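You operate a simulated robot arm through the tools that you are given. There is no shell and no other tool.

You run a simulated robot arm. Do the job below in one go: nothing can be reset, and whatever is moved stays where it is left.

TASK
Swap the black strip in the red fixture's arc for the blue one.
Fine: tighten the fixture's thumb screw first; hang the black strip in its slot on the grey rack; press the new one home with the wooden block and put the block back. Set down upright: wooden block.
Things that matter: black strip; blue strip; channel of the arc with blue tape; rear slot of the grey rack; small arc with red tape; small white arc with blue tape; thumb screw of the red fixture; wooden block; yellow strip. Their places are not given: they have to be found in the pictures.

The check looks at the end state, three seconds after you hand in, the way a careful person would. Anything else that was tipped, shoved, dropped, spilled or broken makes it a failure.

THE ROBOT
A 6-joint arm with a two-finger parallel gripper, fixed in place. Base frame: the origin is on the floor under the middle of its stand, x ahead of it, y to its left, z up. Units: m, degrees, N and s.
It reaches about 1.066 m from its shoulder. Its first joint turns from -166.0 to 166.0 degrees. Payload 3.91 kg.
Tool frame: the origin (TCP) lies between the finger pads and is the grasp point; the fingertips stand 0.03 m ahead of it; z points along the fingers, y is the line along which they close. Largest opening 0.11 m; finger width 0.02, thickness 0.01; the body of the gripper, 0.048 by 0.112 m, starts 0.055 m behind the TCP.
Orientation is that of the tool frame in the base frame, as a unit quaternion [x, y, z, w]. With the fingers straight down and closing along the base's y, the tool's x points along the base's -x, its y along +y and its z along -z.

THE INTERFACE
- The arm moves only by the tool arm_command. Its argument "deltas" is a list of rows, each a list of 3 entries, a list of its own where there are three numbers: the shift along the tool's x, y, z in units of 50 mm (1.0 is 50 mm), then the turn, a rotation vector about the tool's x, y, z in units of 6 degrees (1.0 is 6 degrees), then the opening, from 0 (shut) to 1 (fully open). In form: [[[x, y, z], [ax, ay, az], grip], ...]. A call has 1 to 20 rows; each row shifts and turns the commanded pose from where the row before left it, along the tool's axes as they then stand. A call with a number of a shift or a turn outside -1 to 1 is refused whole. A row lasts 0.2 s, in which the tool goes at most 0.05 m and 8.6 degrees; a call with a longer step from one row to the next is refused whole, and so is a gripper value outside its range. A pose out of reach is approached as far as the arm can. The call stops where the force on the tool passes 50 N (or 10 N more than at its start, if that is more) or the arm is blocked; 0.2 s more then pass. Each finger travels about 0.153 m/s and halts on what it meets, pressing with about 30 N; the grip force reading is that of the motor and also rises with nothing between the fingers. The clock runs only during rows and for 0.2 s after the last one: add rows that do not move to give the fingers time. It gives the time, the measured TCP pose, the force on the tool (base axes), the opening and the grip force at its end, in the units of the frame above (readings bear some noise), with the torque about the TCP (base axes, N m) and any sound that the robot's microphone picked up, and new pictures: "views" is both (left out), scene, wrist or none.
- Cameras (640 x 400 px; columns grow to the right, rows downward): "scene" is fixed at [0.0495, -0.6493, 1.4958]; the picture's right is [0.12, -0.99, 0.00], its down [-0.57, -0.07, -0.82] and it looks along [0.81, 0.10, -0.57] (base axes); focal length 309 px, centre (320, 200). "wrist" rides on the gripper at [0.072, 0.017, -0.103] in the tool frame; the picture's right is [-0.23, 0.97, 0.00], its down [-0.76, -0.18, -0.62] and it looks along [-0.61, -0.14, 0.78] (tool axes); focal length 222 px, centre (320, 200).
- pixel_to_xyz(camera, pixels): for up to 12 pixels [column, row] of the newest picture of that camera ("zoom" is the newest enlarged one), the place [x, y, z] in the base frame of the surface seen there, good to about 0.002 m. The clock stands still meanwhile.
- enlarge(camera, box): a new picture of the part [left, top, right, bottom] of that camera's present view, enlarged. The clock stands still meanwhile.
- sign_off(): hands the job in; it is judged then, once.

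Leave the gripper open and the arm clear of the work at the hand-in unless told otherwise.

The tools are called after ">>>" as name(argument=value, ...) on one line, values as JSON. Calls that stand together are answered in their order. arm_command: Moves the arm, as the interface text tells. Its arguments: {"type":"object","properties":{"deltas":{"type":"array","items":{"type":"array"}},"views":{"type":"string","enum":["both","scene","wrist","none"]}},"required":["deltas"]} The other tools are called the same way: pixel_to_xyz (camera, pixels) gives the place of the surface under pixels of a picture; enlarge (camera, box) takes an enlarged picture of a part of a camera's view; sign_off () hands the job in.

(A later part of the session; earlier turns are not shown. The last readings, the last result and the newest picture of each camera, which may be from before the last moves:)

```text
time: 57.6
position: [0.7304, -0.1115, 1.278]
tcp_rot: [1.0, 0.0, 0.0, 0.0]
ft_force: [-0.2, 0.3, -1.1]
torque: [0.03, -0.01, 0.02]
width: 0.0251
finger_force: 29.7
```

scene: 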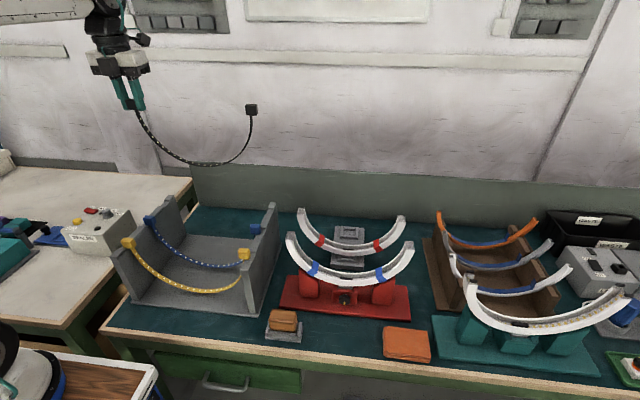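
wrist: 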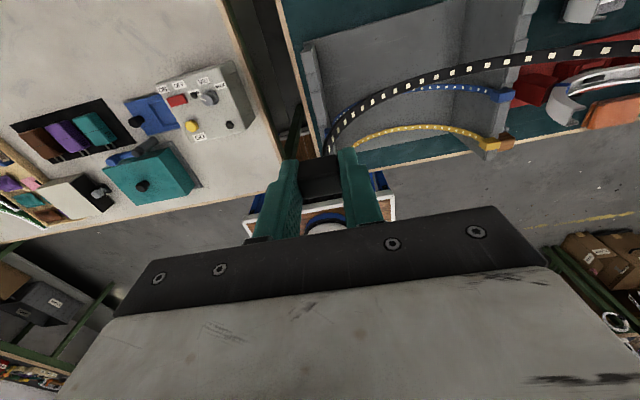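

The strip is above the rack. I'll measure both black blocks and the notch alignment here.

>>> enlarge(camera="scene", box=[100, 70, 276, 180])

>>> pixel_to_xyz(camera="scene", pixels=[[247, 108], [254, 110], [247, 113], [254, 114], [251, 111], [134, 106], [138, 107], [143, 106], [250, 104], [210, 164], [195, 162], [225, 161]])

```text
3.64 times, centred on (188, 125) of scene
```

zoom: 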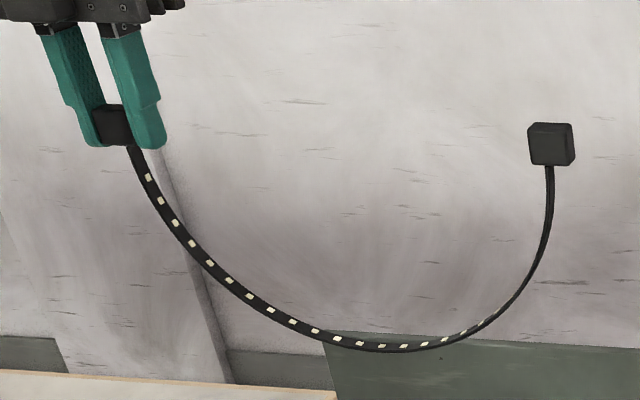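

```text
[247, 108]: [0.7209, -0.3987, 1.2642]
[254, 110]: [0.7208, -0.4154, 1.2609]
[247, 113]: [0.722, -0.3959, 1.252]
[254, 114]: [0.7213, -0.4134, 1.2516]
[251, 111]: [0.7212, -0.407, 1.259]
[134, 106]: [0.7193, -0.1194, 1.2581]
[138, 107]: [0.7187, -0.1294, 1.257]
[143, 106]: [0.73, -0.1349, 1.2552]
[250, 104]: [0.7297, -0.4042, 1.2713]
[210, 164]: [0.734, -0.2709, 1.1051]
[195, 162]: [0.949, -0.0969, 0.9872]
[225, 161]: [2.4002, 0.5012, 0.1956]
```

Both blocks line up with the rear notches: block fronts at x≈0.720, and the strip's centre y≈-0.2605 against the rack centre -0.2625. I'll shift 2 mm and lower to just above the notch.

>>> arm_command(deltas=[[[0, 0.04, 0.3], [0, 0, 0], 0.0], [[0, 0, 0.6], [0, 0, 0], 0.0], [[0, 0, 0.7], [0, 0, 0], 0.0], [[0, 0, 0.7], [0, 0, 0], 0.0], [[0, 0, 0.7], [0, 0, 0], 0.0], [[0, 0, 0.7], [0, 0, 0], 0.0], [[0, 0, 0.6], [0, 0, 0], 0.0], [[0, 0, 0.5], [0, 0, 0], 0.0], [[0, 0, 0.4], [0, 0, 0], 0.0], [[0, 0, 0], [0, 0, 0], 0.0], [[0, 0, 0], [0, 0, 0], 0.0]], views="both")

>>> enlarge(camera="scene", box=[120, 170, 296, 280])

```text
time: 60.0
position: [0.7282, -0.1167, 1.0184]
tcp_rot: [1.0, -0.001, 0.001, 0.0]
ft_force: [0.0, 0.5, -0.4]
torque: [0.08, -0.05, 0.01]
width: 0.0255
finger_force: 30.5
```

scene: 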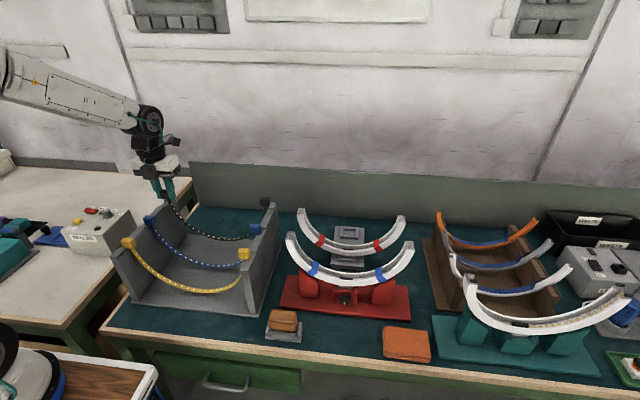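
wrist: 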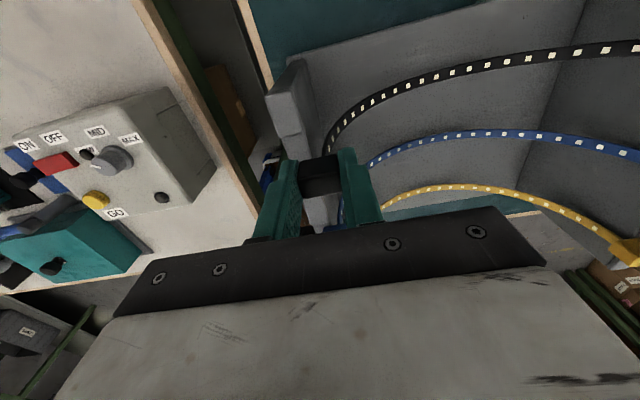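

```text
3.64 times, centred on (208, 225) of scene
```

zoom: 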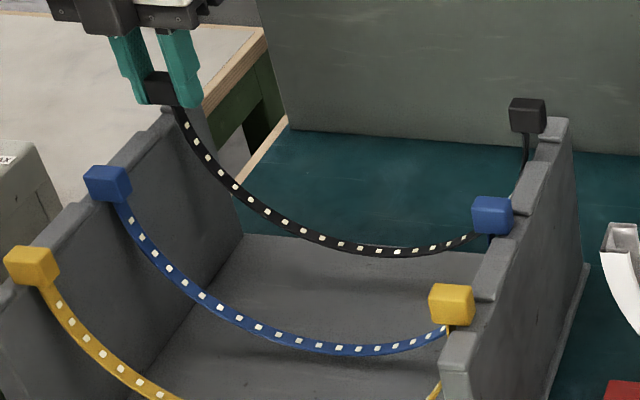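

It looks well aligned. I'll check the right black block's position just above its notch.

>>> enlarge(camera="scene", box=[240, 190, 290, 222])

>>> pixel_to_xyz(camera="scene", pixels=[[262, 202], [268, 203], [262, 205], [268, 206], [264, 198.5], [163, 194], [166, 195], [169, 193], [265, 215], [270, 208], [272, 210]])

```text
12.50 times, centred on (265, 206) of scene
```

zoom: 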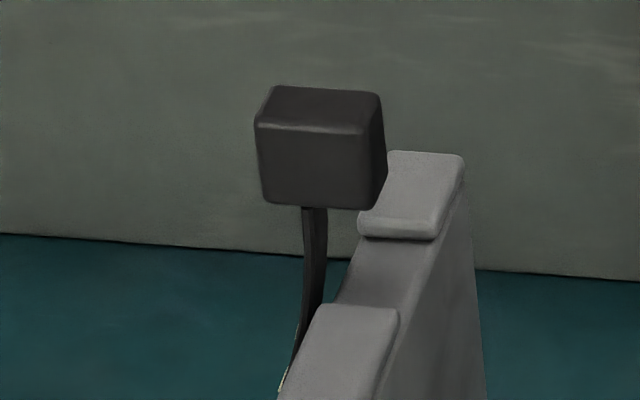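

```text
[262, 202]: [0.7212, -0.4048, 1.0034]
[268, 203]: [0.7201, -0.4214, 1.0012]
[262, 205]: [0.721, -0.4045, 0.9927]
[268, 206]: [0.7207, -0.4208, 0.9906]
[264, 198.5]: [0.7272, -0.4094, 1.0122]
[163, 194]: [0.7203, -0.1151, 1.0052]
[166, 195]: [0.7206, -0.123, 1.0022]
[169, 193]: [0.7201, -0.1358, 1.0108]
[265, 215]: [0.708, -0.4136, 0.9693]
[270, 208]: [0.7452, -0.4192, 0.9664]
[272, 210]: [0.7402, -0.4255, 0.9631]
```

The right block's bottom is at z≈0.989 and centred on its notch. About 26 mm remain. I'll lower 22 mm and then take fine steps, watching the force.

>>> arm_command(deltas=[[[0, 0, 0.2], [0, 0, 0], 0.0], [[0, 0, 0.2], [0, 0, 0], 0.0], [[0, 0, 0.04], [0, 0, 0], 0.0], [[0, 0, 0], [0, 0, 0], 0.0], [[0, 0, 0], [0, 0, 0], 0.0]], views="none")

>>> arm_command(deltas=[[[0, 0, 0.03], [0, 0, 0], 0.0], [[0, 0, 0.03], [0, 0, 0], 0.0], [[0, 0, 0], [0, 0, 0], 0.0]], views="scene")

>>> enlarge(camera="scene", box=[130, 180, 290, 270])

```text
time: 61.2
position: [0.7297, -0.1146, 0.9968]
tcp_rot: [1.0, 0.0, 0.0, 0.0]
ft_force: [-0.7, 0.1, 0.3]
torque: [0.1, 0.02, 0.02]
width: 0.0251
finger_force: 30.1
```

```text
time: 62.0
position: [0.7297, -0.116, 0.9962]
tcp_rot: [1.0, 0.0, 0.001, 0.0]
ft_force: [-0.9, 6.2, 13.3]
torque: [0.46, 0.15, -0.1]
width: 0.0249
finger_force: 29.9
```

scene: 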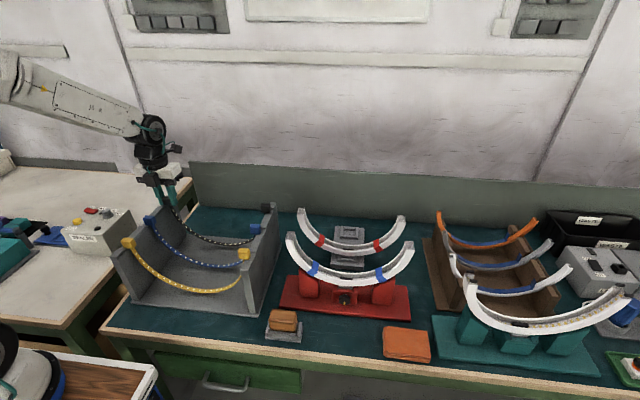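

```text
4.00 times, centred on (210, 225) of scene
```

zoom: 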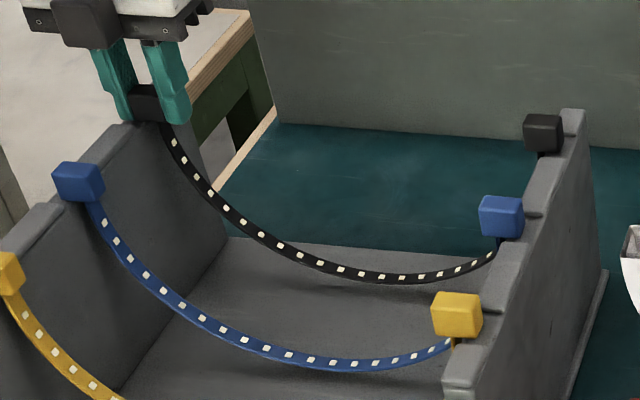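

Contact: 13 N upward. I'll look closely at both sides.

>>> enlarge(camera="scene", box=[240, 195, 290, 227])

>>> pixel_to_xyz(camera="zoom", pixels=[[280, 150], [360, 160], [280, 185], [355, 190], [320, 100], [380, 160]])

>>> enlarge(camera="scene", box=[145, 180, 195, 212])

```text
12.50 times, centred on (265, 211) of scene
```

zoom: 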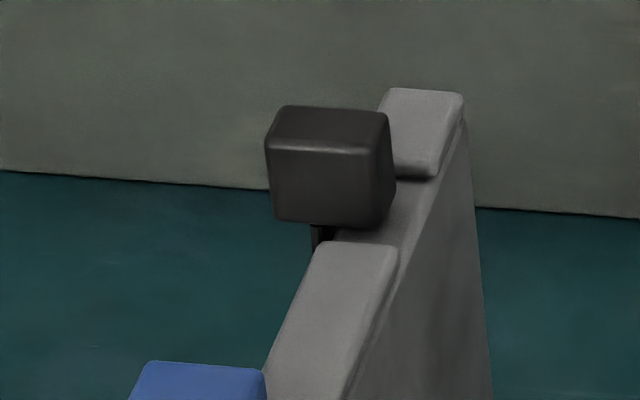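

```text
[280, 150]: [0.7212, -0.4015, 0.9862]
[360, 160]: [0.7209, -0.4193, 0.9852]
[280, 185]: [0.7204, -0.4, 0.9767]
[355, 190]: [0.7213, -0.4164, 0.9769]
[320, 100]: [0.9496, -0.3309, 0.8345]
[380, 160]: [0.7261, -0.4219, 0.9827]
```

```text
12.50 times, centred on (170, 196) of scene
```

zoom: 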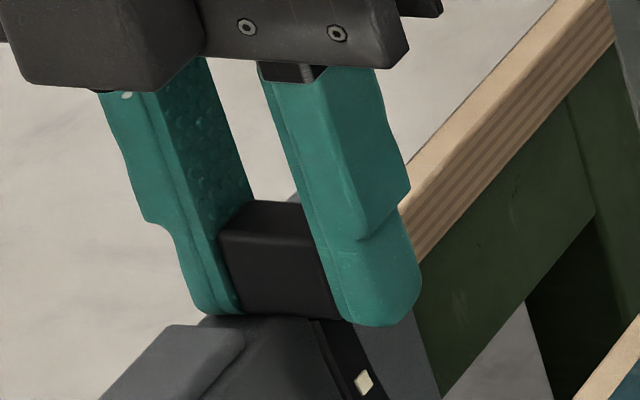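

The right block sits in its notch and the outer fingertip has just touched the wall top. I'll ease up about 1.5 mm, open to 45 mm so the left block settles, and rise.

>>> arm_command(deltas=[[[0, 0, -0.035], [0, 0, 0], 0.0], [[0, 0, 0], [0, 0, 0], 0.0], [[0, 0, 0], [0, 0, 0], 0.27], [[0, 0, 0], [0, 0, 0], 0.35], [[0, 0, 0], [0, 0, 0], 0.4], [[0, 0, 0], [0, 0, 0], 0.4]], views="both")

>>> enlarge(camera="scene", box=[145, 180, 195, 212])

>>> enlarge(camera="scene", box=[240, 195, 290, 227])

```text
time: 63.4
position: [0.7299, -0.1169, 0.9954]
tcp_rot: [1.0, 0.001, 0.0, 0.001]
ft_force: [0.3, 0.3, -0.9]
torque: [0.01, 0.02, -0.02]
width: 0.0442
finger_force: 0.0
```

scene: 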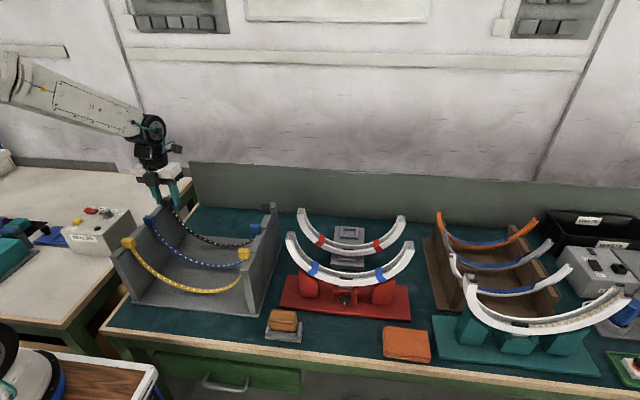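
wrist: 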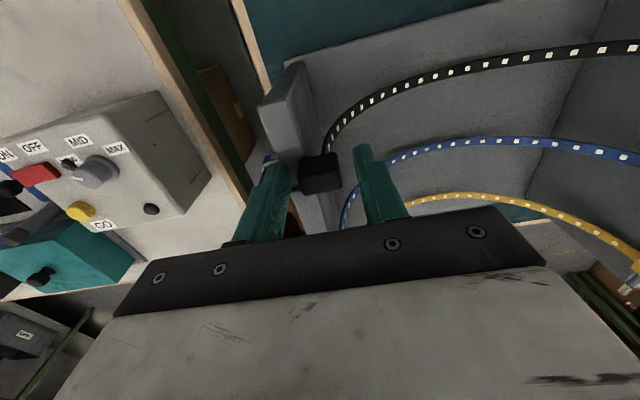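

```text
12.50 times, centred on (170, 196) of scene
```

zoom: 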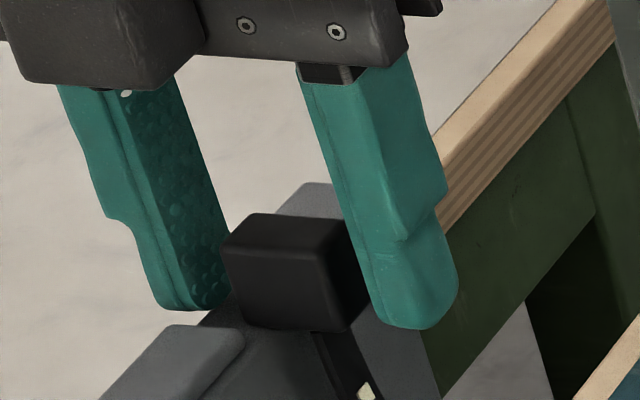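

```text
12.50 times, centred on (265, 211) of scene
```

zoom: 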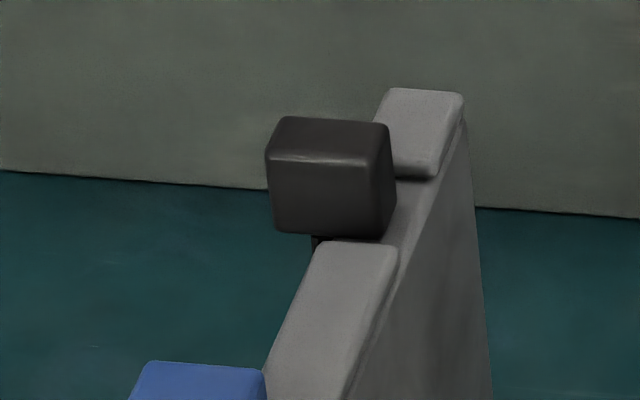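

Both black blocks have settled in the rear notches. I'll rise straight up 10 cm and then move forward over the blue strip's left block.

>>> arm_command(deltas=[[[0, 0, -0.2], [0, 0, 0], 0.45], [[0, 0, -0.4], [0, 0, 0], 0.45], [[0, 0, -0.7], [0, 0, 0], 0.45], [[0, 0, -0.7], [0, 0, 0], 0.45], [[-0.6, 0, 0], [0, 0, 0], 0.45], [[-0.6, 0, 0], [0, 0, 0], 0.45], [[-0.6, -0.04, 0], [0, 0, 0], 0.45], [[0, 0, 0], [0, 0, 0], 0.45], [[0, 0, 0], [0, 0, 0], 0.45]], views="both")

>>> enlarge(camera="scene", box=[110, 170, 290, 290])

>>> enlarge(camera="wrist", box=[260, 60, 420, 180])

```text
time: 65.4
position: [0.639, -0.1173, 1.0969]
tcp_rot: [1.0, 0.001, 0.0, 0.0]
ft_force: [0.2, -0.5, -0.1]
torque: [-0.01, 0.0, -0.01]
width: 0.0496
finger_force: 0.2
```

scene: 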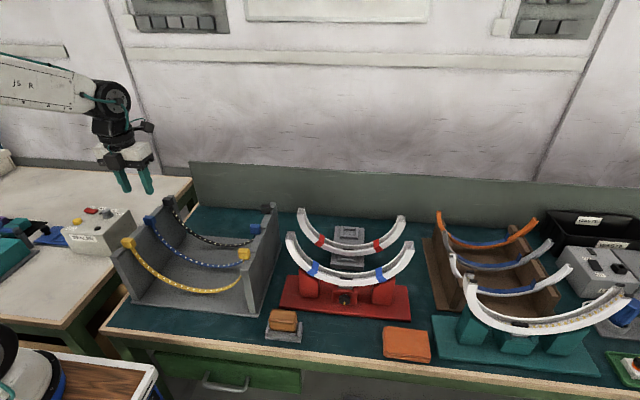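
wrist: 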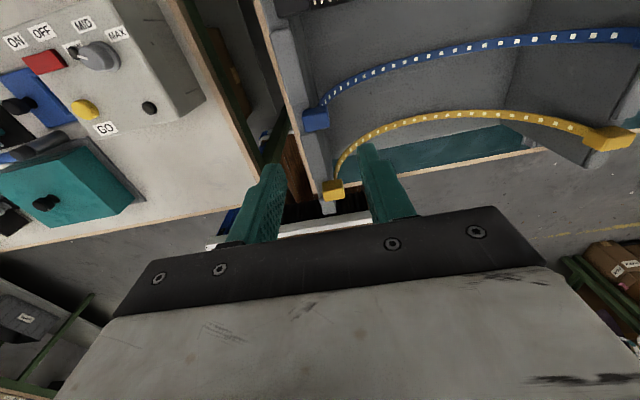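

```text
3.33 times, centred on (200, 230) of scene
```

zoom: 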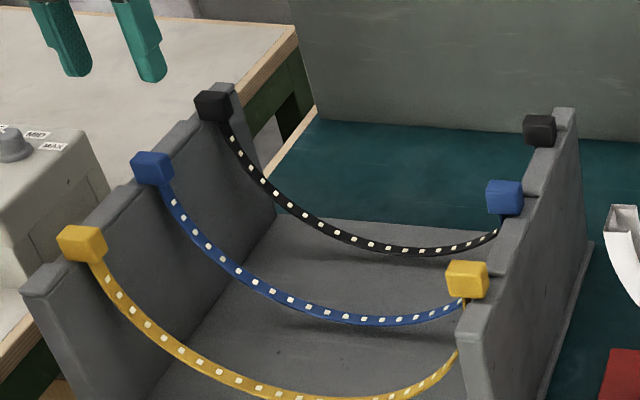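

```text
3.33 times, centred on (340, 120) of wrist
```

zoom: 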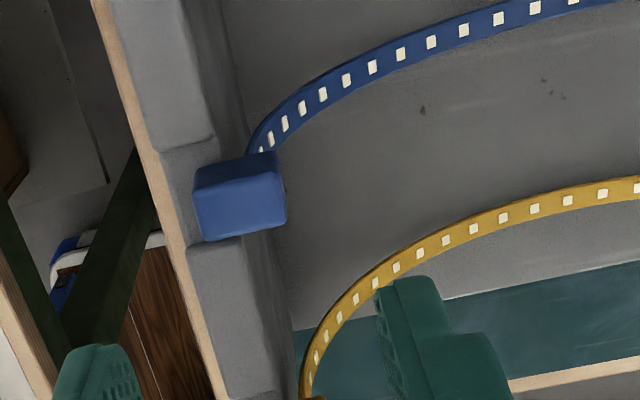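

The black strip hangs in its rear slot. I'll measure the blue left block's top from the wrist view.

>>> pixel_to_xyz(camera="zoom", pixels=[[200, 195], [275, 180], [205, 235], [282, 220], [240, 208], [235, 170], [275, 160], [160, 160], [180, 250]])

>>> pixel_to_xyz(camera="scene", pixels=[[252, 227], [259, 228], [249, 232], [257, 233], [253, 224.5], [146, 221], [153, 223], [151, 217], [144, 217], [263, 210], [267, 211], [260, 209]])

```text
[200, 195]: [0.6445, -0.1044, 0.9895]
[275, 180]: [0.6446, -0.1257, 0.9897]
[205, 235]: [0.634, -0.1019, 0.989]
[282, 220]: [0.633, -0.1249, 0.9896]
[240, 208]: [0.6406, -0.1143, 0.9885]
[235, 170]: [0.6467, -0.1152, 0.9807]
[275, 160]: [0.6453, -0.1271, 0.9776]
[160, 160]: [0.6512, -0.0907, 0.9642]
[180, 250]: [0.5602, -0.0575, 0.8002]
```

```text
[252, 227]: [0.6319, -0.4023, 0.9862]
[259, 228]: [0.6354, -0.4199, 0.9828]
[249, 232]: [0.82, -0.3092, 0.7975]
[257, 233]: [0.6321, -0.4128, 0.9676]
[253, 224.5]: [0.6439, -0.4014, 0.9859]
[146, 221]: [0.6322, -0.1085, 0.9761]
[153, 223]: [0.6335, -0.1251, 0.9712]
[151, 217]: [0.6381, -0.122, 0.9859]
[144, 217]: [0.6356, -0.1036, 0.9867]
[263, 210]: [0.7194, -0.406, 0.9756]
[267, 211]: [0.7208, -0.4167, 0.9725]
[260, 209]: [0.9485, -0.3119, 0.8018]
```

The blue left block centre is about (0.6395,-0.114) with its top at z≈0.989. I'll go down to TCP z≈0.999 (fingertips at 0.969, above the wall's notch floor) and close.

>>> arm_command(deltas=[[[0, -0.04, 0.5], [0, 0, 0], 0.45], [[0, 0, 0.5], [0, 0, 0], 0.45], [[0, 0, 0.5], [0, 0, 0], 0.45], [[0, 0, 0.3], [0, 0, 0], 0.45], [[0, 0, 0.15], [0, 0, 0], 0.45], [[0, 0, 0], [0, 0, 0], 0.45], [[0, 0, 0], [0, 0, 0], 0.45]], views="both")

>>> enlarge(camera="scene", box=[120, 195, 180, 235])

```text
time: 67.0
position: [0.6412, -0.1121, 1.0001]
tcp_rot: [1.0, -0.001, 0.0, 0.001]
ft_force: [0.1, -0.2, 0.1]
torque: [-0.02, -0.03, 0.02]
width: 0.0497
finger_force: 0.1
```

scene: 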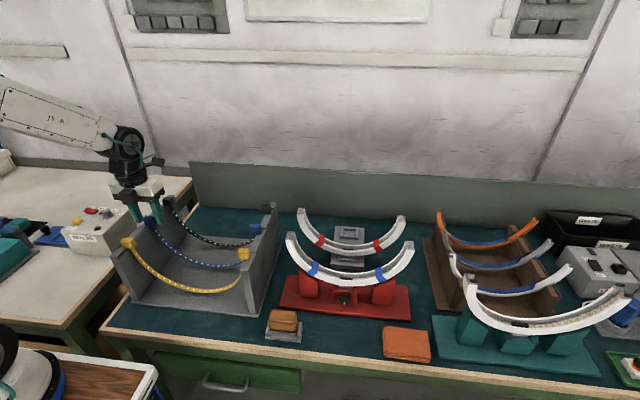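
wrist: 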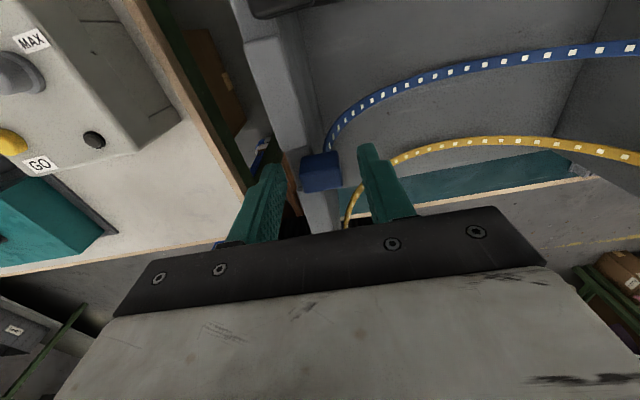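

```text
10.00 times, centred on (150, 215) of scene
```

zoom: 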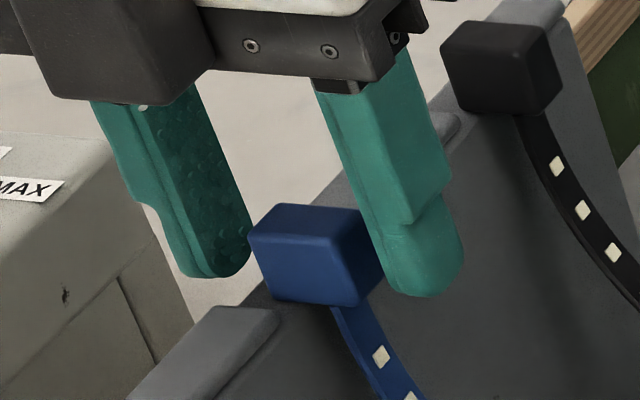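

The fingers straddle the blue block. I'll go 1.5 mm lower and close on it.

>>> arm_command(deltas=[[[0, 0, 0.03], [0, 0, 0], 0.45], [[0, 0, 0], [0, 0, 0], 0.3], [[0, 0, 0], [0, 0, 0], 0.0], [[0, 0, 0], [0, 0, 0], 0.0]], views="none")

```text
time: 68.0
position: [0.6402, -0.1123, 0.9971]
tcp_rot: [1.0, 0.001, 0.001, -0.001]
ft_force: [-0.7, 0.5, -0.6]
torque: [0.01, -0.02, 0.03]
width: 0.025
finger_force: 30.0
```

Gripped (25 mm). I'll lift slowly by 3 cm and look.

>>> arm_command(deltas=[[[0, 0, -0.1], [0, 0, 0], 0.0], [[0, 0, -0.1], [0, 0, 0], 0.0], [[0, 0, -0.1], [0, 0, 0], 0.0], [[0, 0, -0.15], [0, 0, 0], 0.0], [[0, 0, -0.15], [0, 0, 0], 0.0], [[0, 0, 0], [0, 0, 0], 0.0]], views="both")

>>> enlarge(camera="scene", box=[110, 170, 290, 290])

```text
time: 69.4
position: [0.6413, -0.1132, 1.0262]
tcp_rot: [1.0, 0.0, 0.0, 0.0]
ft_force: [-0.1, 0.3, -0.6]
torque: [0.05, -0.01, 0.03]
width: 0.0248
finger_force: 30.0
```

scene: 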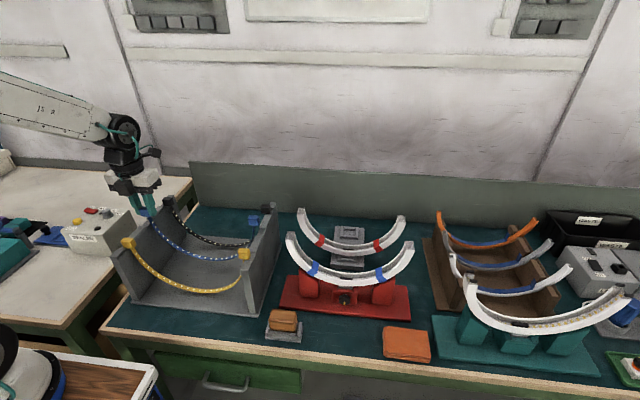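
wrist: 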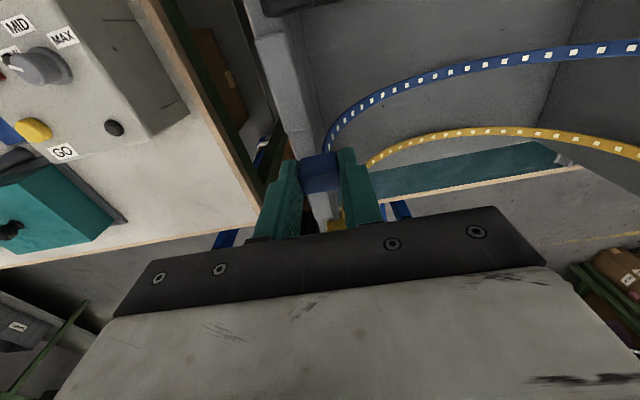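

```text
3.33 times, centred on (200, 230) of scene
```

zoom: 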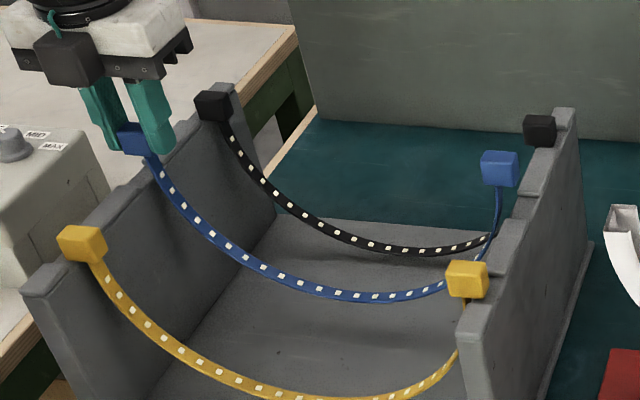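

It lifts level with both ends free. I'll raise it to z≈1.29, then carry it over the arc.

>>> arm_command(deltas=[[[0, 0, -0.3], [0, 0, 0], 0.0], [[0, 0, -0.6], [0, 0, 0], 0.0], [[0, 0, -0.7], [0, 0, 0], 0.0], [[0, 0, -0.7], [0, 0, 0], 0.0], [[0, 0, -0.7], [0, 0, 0], 0.0], [[0, 0, -0.7], [0, 0, 0], 0.0], [[0, 0, -0.7], [0, 0, 0], 0.0], [[0, 0, -0.6], [0, 0, 0], 0.0], [[0, 0, -0.3], [0, 0, 0], 0.0], [[0, 0, 0], [0, 0, 0], 0.0]], views="none")

>>> arm_command(deltas=[[[-0.04, 0.3, 0], [0, 0, 0], 0.0], [[-0.07, 0.54, 0], [0, 0, 0], 0.0], [[-0.09, 0.7, 0], [0, 0, 0], 0.0], [[-0.09, 0.7, 0], [0, 0, 0], 0.0], [[-0.09, 0.7, 0], [0, 0, 0], 0.0], [[-0.09, 0.7, 0], [0, 0, 0], 0.0], [[-0.09, 0.7, 0], [0, 0, 0], 0.0], [[-0.09, 0.7, 0], [0, 0, 0], 0.0], [[-0.09, 0.7, 0], [0, 0, 0], 0.0], [[-0.09, 0.7, 0], [0, 0, 0], 0.0], [[-0.09, 0.7, 0], [0, 0, 0], 0.0], [[-0.06, 0.4, 0], [0, 0, 0], 0.0], [[-0.04, 0.3, 0], [0, 0, 0], 0.0], [[0, 0, 0], [0, 0, 0], 0.0], [[0, 0, 0], [0, 0, 0], 0.0]], views="both")

```text
time: 71.6
position: [0.64, -0.1124, 1.2905]
tcp_rot: [1.0, 0.0, 0.0, -0.001]
ft_force: [0.1, -0.9, -0.6]
torque: [0.08, 0.02, -0.01]
width: 0.0248
finger_force: 30.0
```

```text
time: 74.8
position: [0.5883, -0.5031, 1.2904]
tcp_rot: [1.0, 0.0, -0.001, 0.0]
ft_force: [-0.4, 0.3, -1.0]
torque: [0.05, 0.0, 0.03]
width: 0.0247
finger_force: 30.1
```

scene: 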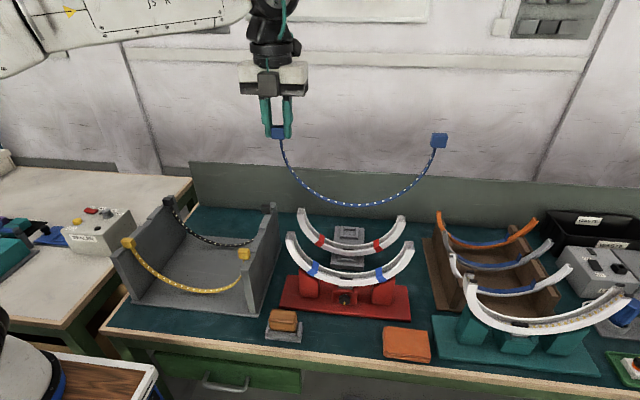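
wrist: 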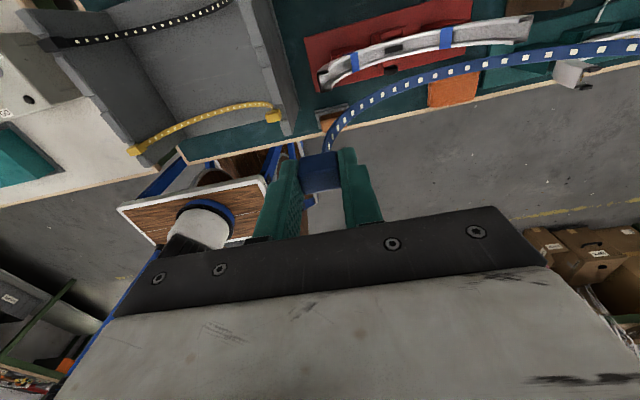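

The blue strip is above the arc. I'll measure its blocks and bow, and look into the empty channel.

>>> pixel_to_xyz(camera="scene", pixels=[[435, 138], [443, 140], [435, 145], [443, 146], [439, 133.5], [277, 133], [274, 131], [282, 132], [350, 204.5], [360, 203.5], [340, 204], [439, 142]])

>>> enlarge(camera="scene", box=[270, 225, 430, 305])

>>> pixel_to_xyz(camera="zoom", pixels=[[80, 50], [95, 30], [70, 55], [90, 60], [555, 70], [565, 105], [575, 80], [330, 217], [300, 200], [300, 225], [300, 190], [540, 100]])

>>> enlarge(camera="scene", box=[280, 228, 312, 248])

>>> enlarge(camera="scene", box=[390, 236, 422, 256])

>>> enlarge(camera="scene", box=[325, 260, 373, 290])

```text
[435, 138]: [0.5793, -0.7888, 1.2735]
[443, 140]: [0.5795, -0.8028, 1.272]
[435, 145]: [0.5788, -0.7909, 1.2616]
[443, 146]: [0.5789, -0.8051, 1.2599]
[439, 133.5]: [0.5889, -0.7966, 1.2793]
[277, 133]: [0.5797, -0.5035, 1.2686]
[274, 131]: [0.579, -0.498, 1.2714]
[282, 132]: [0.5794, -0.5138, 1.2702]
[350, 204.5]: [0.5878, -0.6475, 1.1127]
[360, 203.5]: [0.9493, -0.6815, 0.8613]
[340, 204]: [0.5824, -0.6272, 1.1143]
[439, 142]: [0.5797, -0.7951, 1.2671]
```

```text
4.00 times, centred on (350, 265) of scene
```

zoom: 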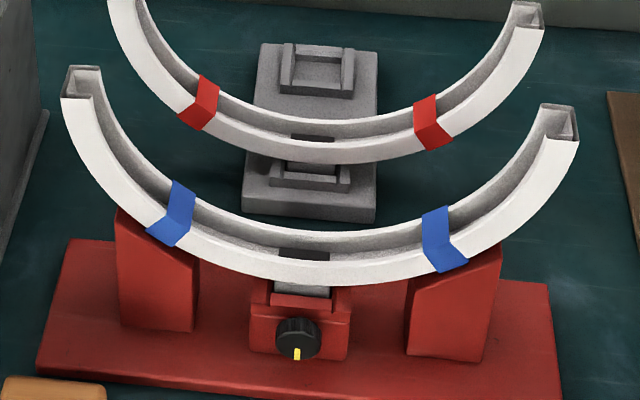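

```text
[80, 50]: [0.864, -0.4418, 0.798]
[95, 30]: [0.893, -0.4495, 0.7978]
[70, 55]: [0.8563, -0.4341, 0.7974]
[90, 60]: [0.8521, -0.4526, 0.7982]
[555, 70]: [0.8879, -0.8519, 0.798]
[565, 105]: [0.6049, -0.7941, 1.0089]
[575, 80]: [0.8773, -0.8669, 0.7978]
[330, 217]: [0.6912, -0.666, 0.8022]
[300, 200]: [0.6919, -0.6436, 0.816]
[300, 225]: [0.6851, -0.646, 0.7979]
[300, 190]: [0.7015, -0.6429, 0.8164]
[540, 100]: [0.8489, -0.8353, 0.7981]
```

```text
16.00 times, centred on (296, 238) of scene
```

zoom: 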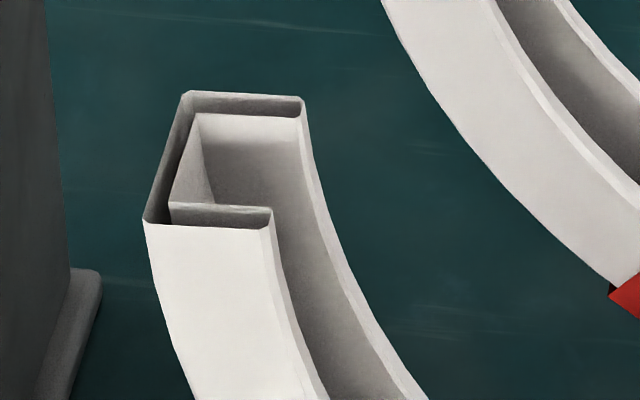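

```text
16.00 times, centred on (406, 246) of scene
```

zoom: 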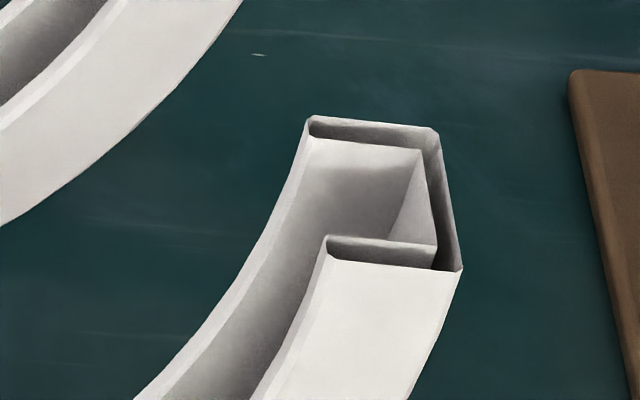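

```text
13.33 times, centred on (349, 275) of scene
```

zoom: 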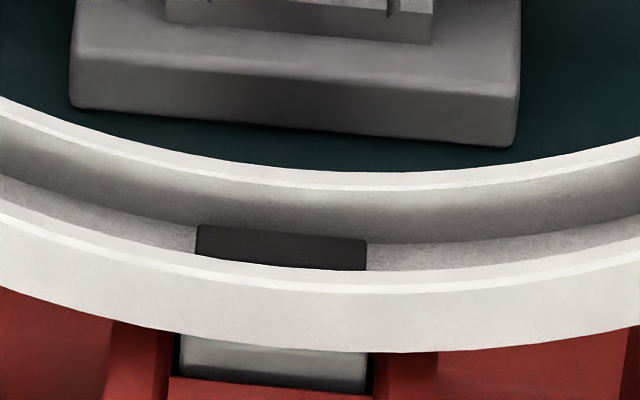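

The channel is empty and clean, with an inner width of about 19 mm. I'll measure the blue right block's edges precisely to align y before lowering.

>>> enlarge(camera="scene", box=[420, 125, 460, 150])

>>> pixel_to_xyz(camera="zoom", pixels=[[185, 190], [425, 200], [190, 330], [410, 330], [300, 190], [300, 340], [300, 120], [440, 190]])

>>> enlarge(camera="scene", box=[258, 115, 298, 140])

>>> pixel_to_xyz(camera="zoom", pixels=[[230, 260], [380, 260], [300, 230], [300, 310], [250, 300], [370, 300]])

```text
16.00 times, centred on (440, 138) of scene
```

zoom: 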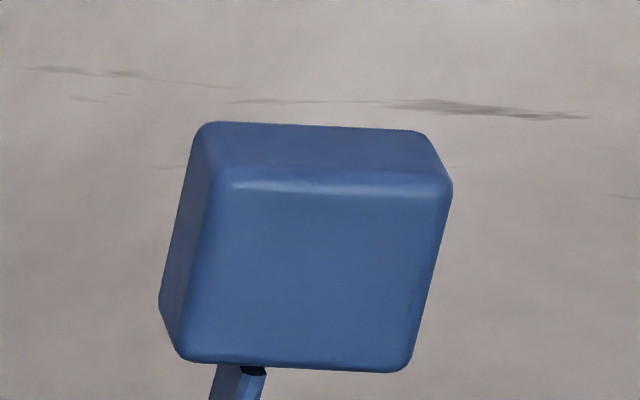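

```text
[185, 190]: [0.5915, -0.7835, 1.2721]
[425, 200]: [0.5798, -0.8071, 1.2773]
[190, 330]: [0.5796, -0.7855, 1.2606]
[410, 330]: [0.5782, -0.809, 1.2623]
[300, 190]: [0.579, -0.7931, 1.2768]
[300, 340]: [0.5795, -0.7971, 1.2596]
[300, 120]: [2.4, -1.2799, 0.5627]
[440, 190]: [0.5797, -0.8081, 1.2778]
```

```text
16.00 times, centred on (278, 128) of scene
```

zoom: 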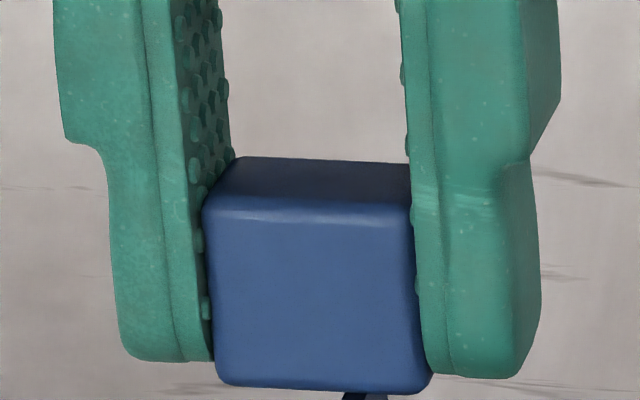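

```text
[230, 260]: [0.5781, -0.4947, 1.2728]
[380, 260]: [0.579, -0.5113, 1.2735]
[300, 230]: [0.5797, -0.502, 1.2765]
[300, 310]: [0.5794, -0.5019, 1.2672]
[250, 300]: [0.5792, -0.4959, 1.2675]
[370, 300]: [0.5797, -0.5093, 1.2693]
```

The blue strip's centre y≈-0.650 matches the arc, and its x needs +2 mm. I'll shift and lower to about 22 mm above the home position.

>>> arm_command(deltas=[[[0.04, 0, 0.3], [0, 0, 0], 0.0], [[0, 0, 0.6], [0, 0, 0], 0.0], [[0, 0, 0.7], [0, 0, 0], 0.0], [[0, 0, 0.7], [0, 0, 0], 0.0], [[0, 0, 0.7], [0, 0, 0], 0.0], [[0, 0, 0.6], [0, 0, 0], 0.0], [[0, 0, 0.4], [0, 0, 0], 0.0], [[0, 0, 0.25], [0, 0, 0], 0.0], [[0, 0, 0], [0, 0, 0], 0.0], [[0, 0, 0], [0, 0, 0], 0.0]], views="both")

>>> enlarge(camera="scene", box=[265, 205, 431, 305])

>>> enlarge(camera="wrist", box=[290, 20, 450, 160])

```text
time: 77.0
position: [0.5895, -0.5055, 1.0796]
tcp_rot: [1.0, 0.0, 0.0, 0.0]
ft_force: [0.8, -0.7, 0.1]
torque: [0.03, 0.0, -0.05]
width: 0.025
finger_force: 29.7
```

scene: 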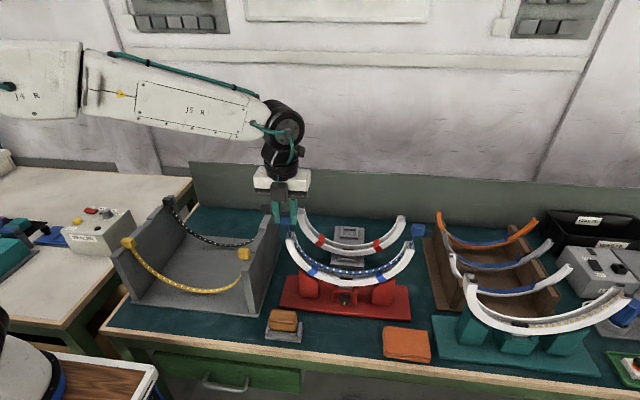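
wrist: 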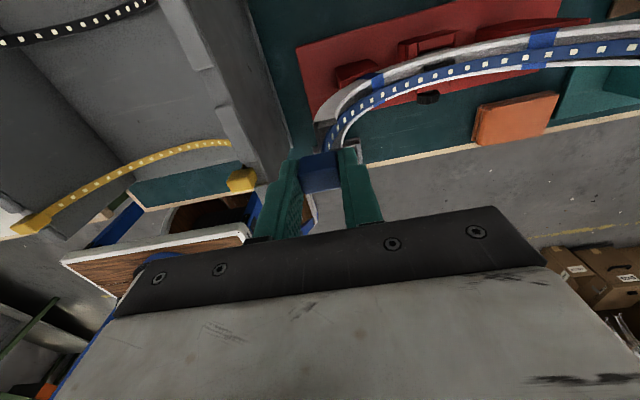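

```text
3.86 times, centred on (348, 255) of scene
```

zoom: 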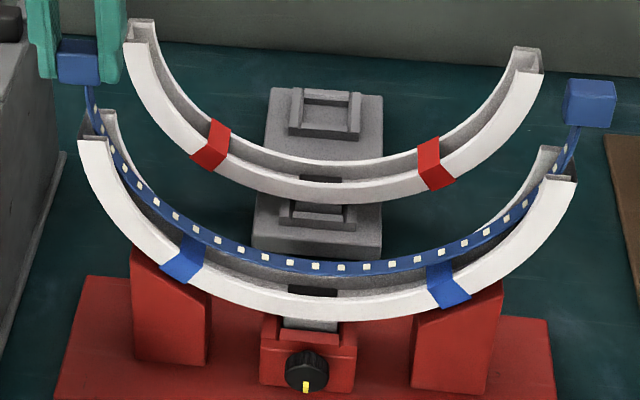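

```text
2.86 times, centred on (370, 90) of wrist
```

zoom: 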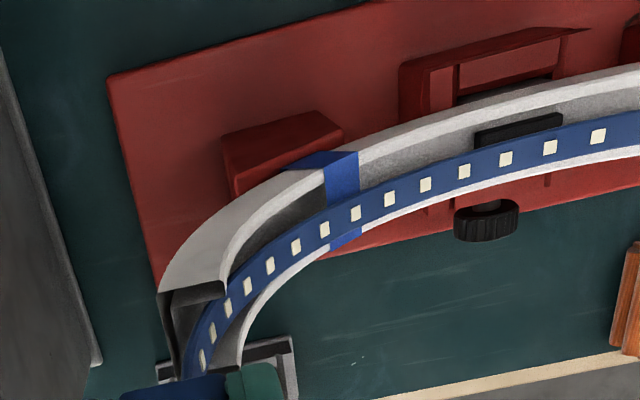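

The strip hangs just above the channel. I'll do a final check of x for both blocks and the strip against the channel walls.

>>> pixel_to_xyz(camera="scene", pixels=[[285, 220], [289, 220], [416, 232], [422, 233], [418, 225], [289, 240], [300, 258], [390, 268], [352, 269], [409, 246], [352, 266.5]])

>>> pixel_to_xyz(camera="wrist", pixels=[[332, 128], [335, 134], [327, 122], [345, 120], [345, 112], [420, 80], [420, 90], [420, 66], [420, 96], [440, 64]])

```text
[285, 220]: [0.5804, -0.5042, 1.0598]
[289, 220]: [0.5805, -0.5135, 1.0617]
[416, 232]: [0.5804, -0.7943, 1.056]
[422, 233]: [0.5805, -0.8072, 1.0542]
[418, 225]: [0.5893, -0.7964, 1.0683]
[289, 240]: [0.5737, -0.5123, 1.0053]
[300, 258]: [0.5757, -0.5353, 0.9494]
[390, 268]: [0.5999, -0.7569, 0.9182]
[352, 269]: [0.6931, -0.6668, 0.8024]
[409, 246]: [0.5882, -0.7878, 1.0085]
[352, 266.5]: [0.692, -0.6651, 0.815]
```

```text
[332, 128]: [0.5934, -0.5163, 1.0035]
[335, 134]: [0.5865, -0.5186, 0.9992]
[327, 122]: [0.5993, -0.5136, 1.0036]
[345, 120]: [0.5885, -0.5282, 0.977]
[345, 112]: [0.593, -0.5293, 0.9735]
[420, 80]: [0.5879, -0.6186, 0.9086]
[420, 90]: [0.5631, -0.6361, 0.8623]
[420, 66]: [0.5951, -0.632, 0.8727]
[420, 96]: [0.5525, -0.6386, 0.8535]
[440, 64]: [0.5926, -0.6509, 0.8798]
```

Both block fronts are at x 0.5804 (home 0.581). I'll lower slowly and watch the force: 20 mm first.

>>> arm_command(deltas=[[[0, 0, 0.08], [0, 0, 0], 0.0], [[0, 0, 0.08], [0, 0, 0], 0.0], [[0, 0, 0.08], [0, 0, 0], 0.0], [[0, 0, 0.08], [0, 0, 0], 0.0], [[0, 0, 0.08], [0, 0, 0], 0.0], [[0, 0, 0], [0, 0, 0], 0.0], [[0, 0, 0], [0, 0, 0], 0.0]], views="both")

>>> enlarge(camera="scene", box=[265, 205, 431, 305])

```text
time: 78.6
position: [0.5923, -0.5052, 1.0593]
tcp_rot: [1.0, 0.0, 0.0, -0.001]
ft_force: [-0.6, 0.6, -1.2]
torque: [0.06, -0.01, 0.05]
width: 0.0248
finger_force: 29.8
```

scene: 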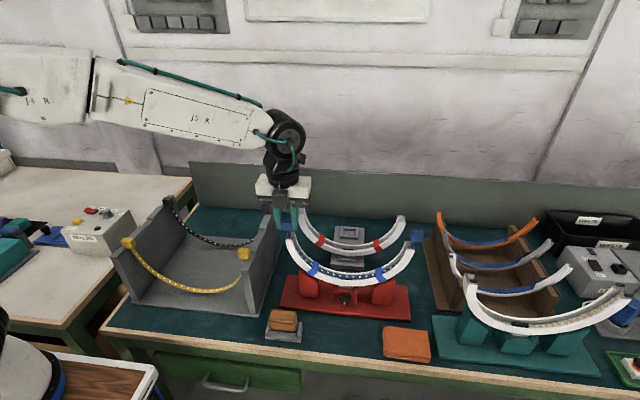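
wrist: 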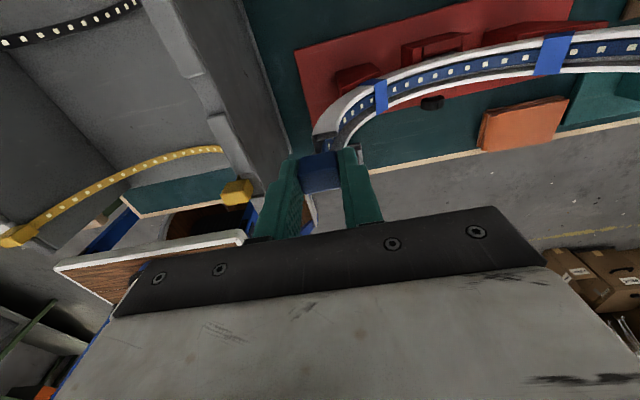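

```text
3.86 times, centred on (348, 255) of scene
```

zoom: 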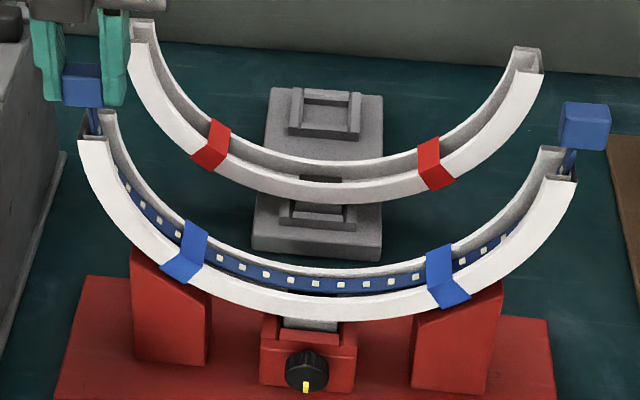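

The strip is in the channel, about 6 mm above home. I'll continue in 1.5 mm steps.

>>> arm_command(deltas=[[[0, 0, 0.03], [0, 0, 0], 0.0], [[0, 0, 0.03], [0, 0, 0], 0.0], [[0, 0, 0], [0, 0, 0], 0.0], [[0, 0, 0], [0, 0, 0], 0.0]], views="none")

>>> arm_command(deltas=[[[0, 0, 0.03], [0, 0, 0], 0.0], [[0, 0, 0], [0, 0, 0], 0.0], [[0, 0, 0], [0, 0, 0], 0.0]], views="scene")

>>> enlarge(camera="scene", box=[265, 205, 431, 305])

```text
time: 79.6
position: [0.5925, -0.5042, 1.0579]
tcp_rot: [1.0, -0.001, 0.0, -0.001]
ft_force: [0.1, 0.9, -1.1]
torque: [0.08, -0.04, -0.02]
width: 0.0247
finger_force: 29.7
```

```text
time: 80.4
position: [0.5923, -0.5056, 1.055]
tcp_rot: [1.0, 0.0, 0.0, -0.001]
ft_force: [-0.5, 1.1, -1.3]
torque: [0.03, -0.02, 0.01]
width: 0.0248
finger_force: 30.1
```

scene: 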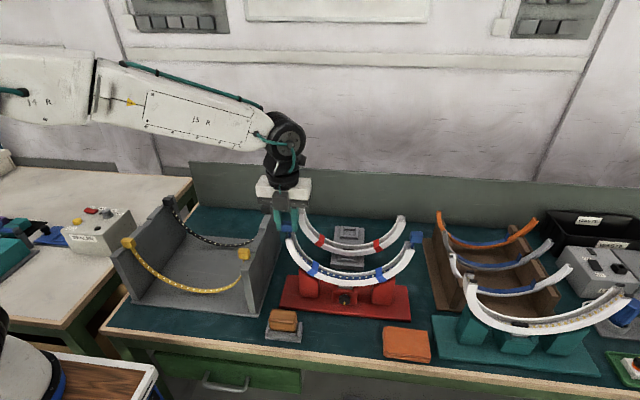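

```text
3.86 times, centred on (348, 255) of scene
```

zoom: 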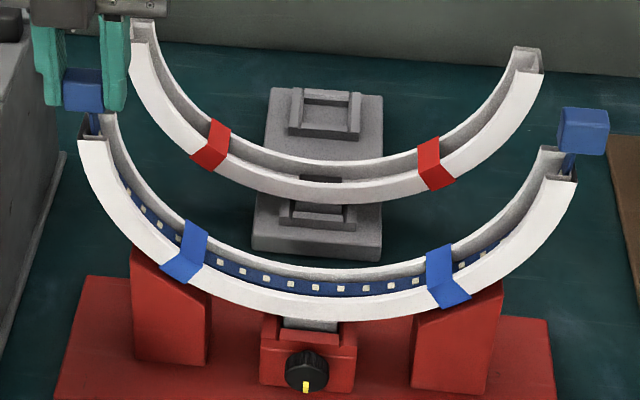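

There's no contact yet, and the strip is sinking into the channel. I'll continue in fine steps.

>>> arm_command(deltas=[[[0, 0, 0.03], [0, 0, 0], 0.0], [[0, 0, 0], [0, 0, 0], 0.0], [[0, 0, 0], [0, 0, 0], 0.0]], views="none")

>>> arm_command(deltas=[[[0, 0, 0.03], [0, 0, 0], 0.0], [[0, 0, 0], [0, 0, 0], 0.0], [[0, 0, 0], [0, 0, 0], 0.0]], views="scene")

>>> enlarge(camera="scene", box=[265, 205, 431, 305])

>>> pixel_to_xyz(camera="scene", pixels=[[285, 227], [289, 227], [415, 238], [420, 239], [417, 231.5], [416, 243]])

```text
time: 81.2
position: [0.5928, -0.5045, 1.055]
tcp_rot: [1.0, -0.001, 0.0, 0.0]
ft_force: [0.4, 2.3, 5.3]
torque: [-0.29, 0.01, 0.02]
width: 0.025
finger_force: 30.1
```

```text
time: 82.0
position: [0.5915, -0.5043, 1.0546]
tcp_rot: [1.0, 0.0, 0.0, -0.001]
ft_force: [1.7, 2.9, 8.1]
torque: [-0.51, -0.06, 0.09]
width: 0.025
finger_force: 29.9
```

scene: 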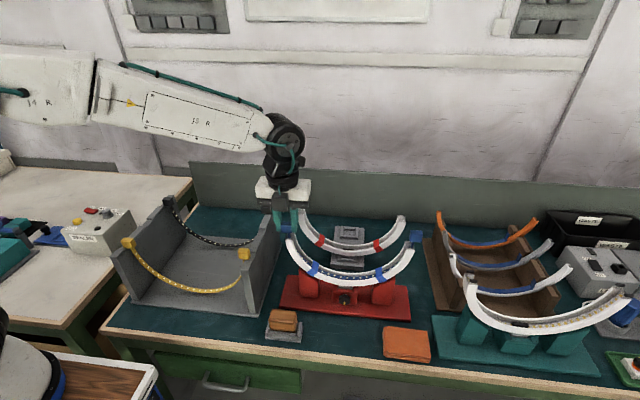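

```text
3.86 times, centred on (348, 255) of scene
```

zoom: 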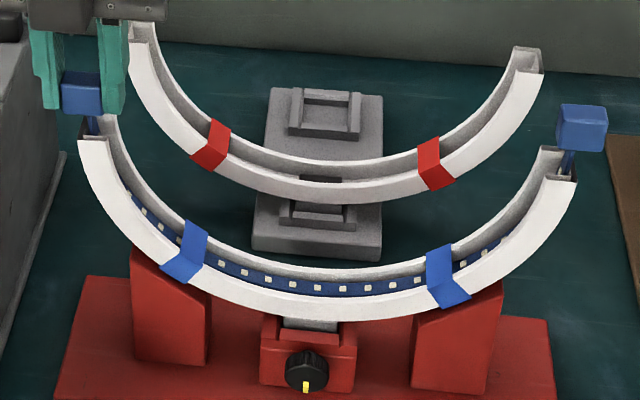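

```text
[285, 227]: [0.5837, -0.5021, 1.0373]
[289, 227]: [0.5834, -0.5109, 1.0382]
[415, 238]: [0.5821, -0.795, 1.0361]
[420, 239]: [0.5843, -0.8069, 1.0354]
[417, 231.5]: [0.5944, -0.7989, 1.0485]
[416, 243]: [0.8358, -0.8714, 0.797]
```

A light 8 N contact, about 5 mm above the home height, so the strip rests at its press-fit point. I'll double-check the left block's x position and the strip inside the channel.

>>> enlarge(camera="scene", box=[272, 215, 312, 240])

>>> pixel_to_xyz(camera="zoom", pixels=[[220, 240], [280, 240], [220, 200], [280, 200], [250, 170], [250, 270], [270, 320], [240, 310], [330, 320]])

>>> enlarge(camera="scene", box=[398, 225, 438, 250])

>>> pixel_to_xyz(camera="zoom", pixels=[[240, 220], [350, 230], [240, 170], [350, 180], [300, 130], [310, 120], [230, 280], [260, 290], [220, 320]])

```text
16.00 times, centred on (292, 228) of scene
```

zoom: 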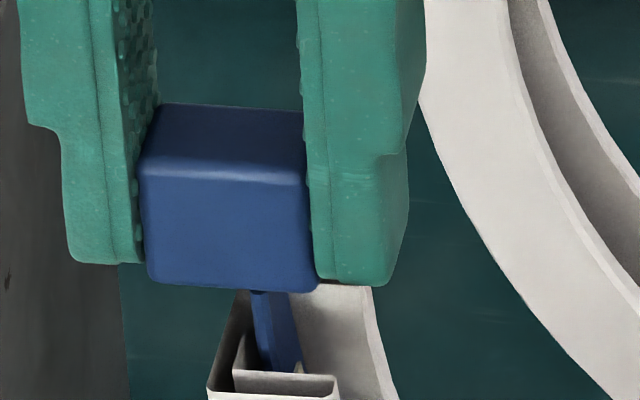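

```text
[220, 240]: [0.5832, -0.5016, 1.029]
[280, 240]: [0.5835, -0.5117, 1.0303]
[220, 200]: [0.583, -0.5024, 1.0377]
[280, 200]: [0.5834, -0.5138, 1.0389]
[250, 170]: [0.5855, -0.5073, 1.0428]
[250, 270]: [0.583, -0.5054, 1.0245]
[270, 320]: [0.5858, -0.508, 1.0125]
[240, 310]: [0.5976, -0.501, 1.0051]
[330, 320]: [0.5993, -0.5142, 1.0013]
```

```text
16.00 times, centred on (418, 238) of scene
```

zoom: 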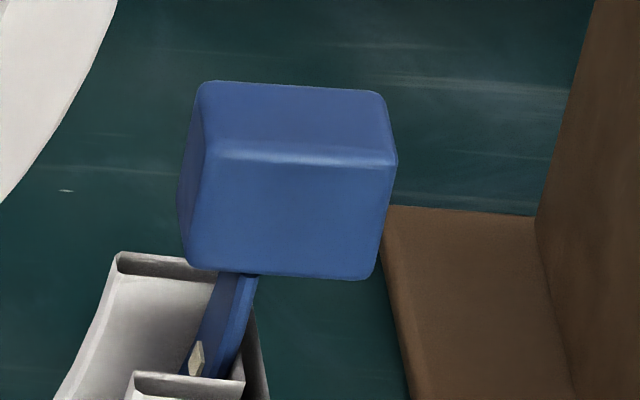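

```text
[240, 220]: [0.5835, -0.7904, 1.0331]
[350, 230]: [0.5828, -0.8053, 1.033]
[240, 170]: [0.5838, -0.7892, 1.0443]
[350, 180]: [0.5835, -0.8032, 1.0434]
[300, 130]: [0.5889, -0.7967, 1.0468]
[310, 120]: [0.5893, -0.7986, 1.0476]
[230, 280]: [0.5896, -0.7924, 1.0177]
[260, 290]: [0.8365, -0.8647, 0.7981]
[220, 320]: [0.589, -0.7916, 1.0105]
```

Both blocks are about 2 mm too far in +x (front at 0.583 vs 0.581). I'll shift back 2 mm and re-read the force.

>>> arm_command(deltas=[[[-0.04, 0, 0], [0, 0, 0], 0.0], [[0, 0, 0], [0, 0, 0], 0.0], [[0, 0, 0], [0, 0, 0], 0.0]], views="none")

>>> pixel_to_xyz(camera="scene", pixels=[[286, 230], [289, 230], [414, 240], [420, 240], [413, 235], [420, 236]])

```text
time: 82.8
position: [0.5897, -0.505, 1.0531]
tcp_rot: [1.0, 0.001, 0.0, 0.0]
ft_force: [0.9, 4.6, 5.5]
torque: [-0.34, -0.17, 0.16]
width: 0.0252
finger_force: 29.3
```

```text
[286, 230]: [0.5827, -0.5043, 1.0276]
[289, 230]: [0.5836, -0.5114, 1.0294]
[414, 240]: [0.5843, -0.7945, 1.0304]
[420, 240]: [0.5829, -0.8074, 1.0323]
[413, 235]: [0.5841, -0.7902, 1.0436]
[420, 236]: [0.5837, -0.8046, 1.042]
```

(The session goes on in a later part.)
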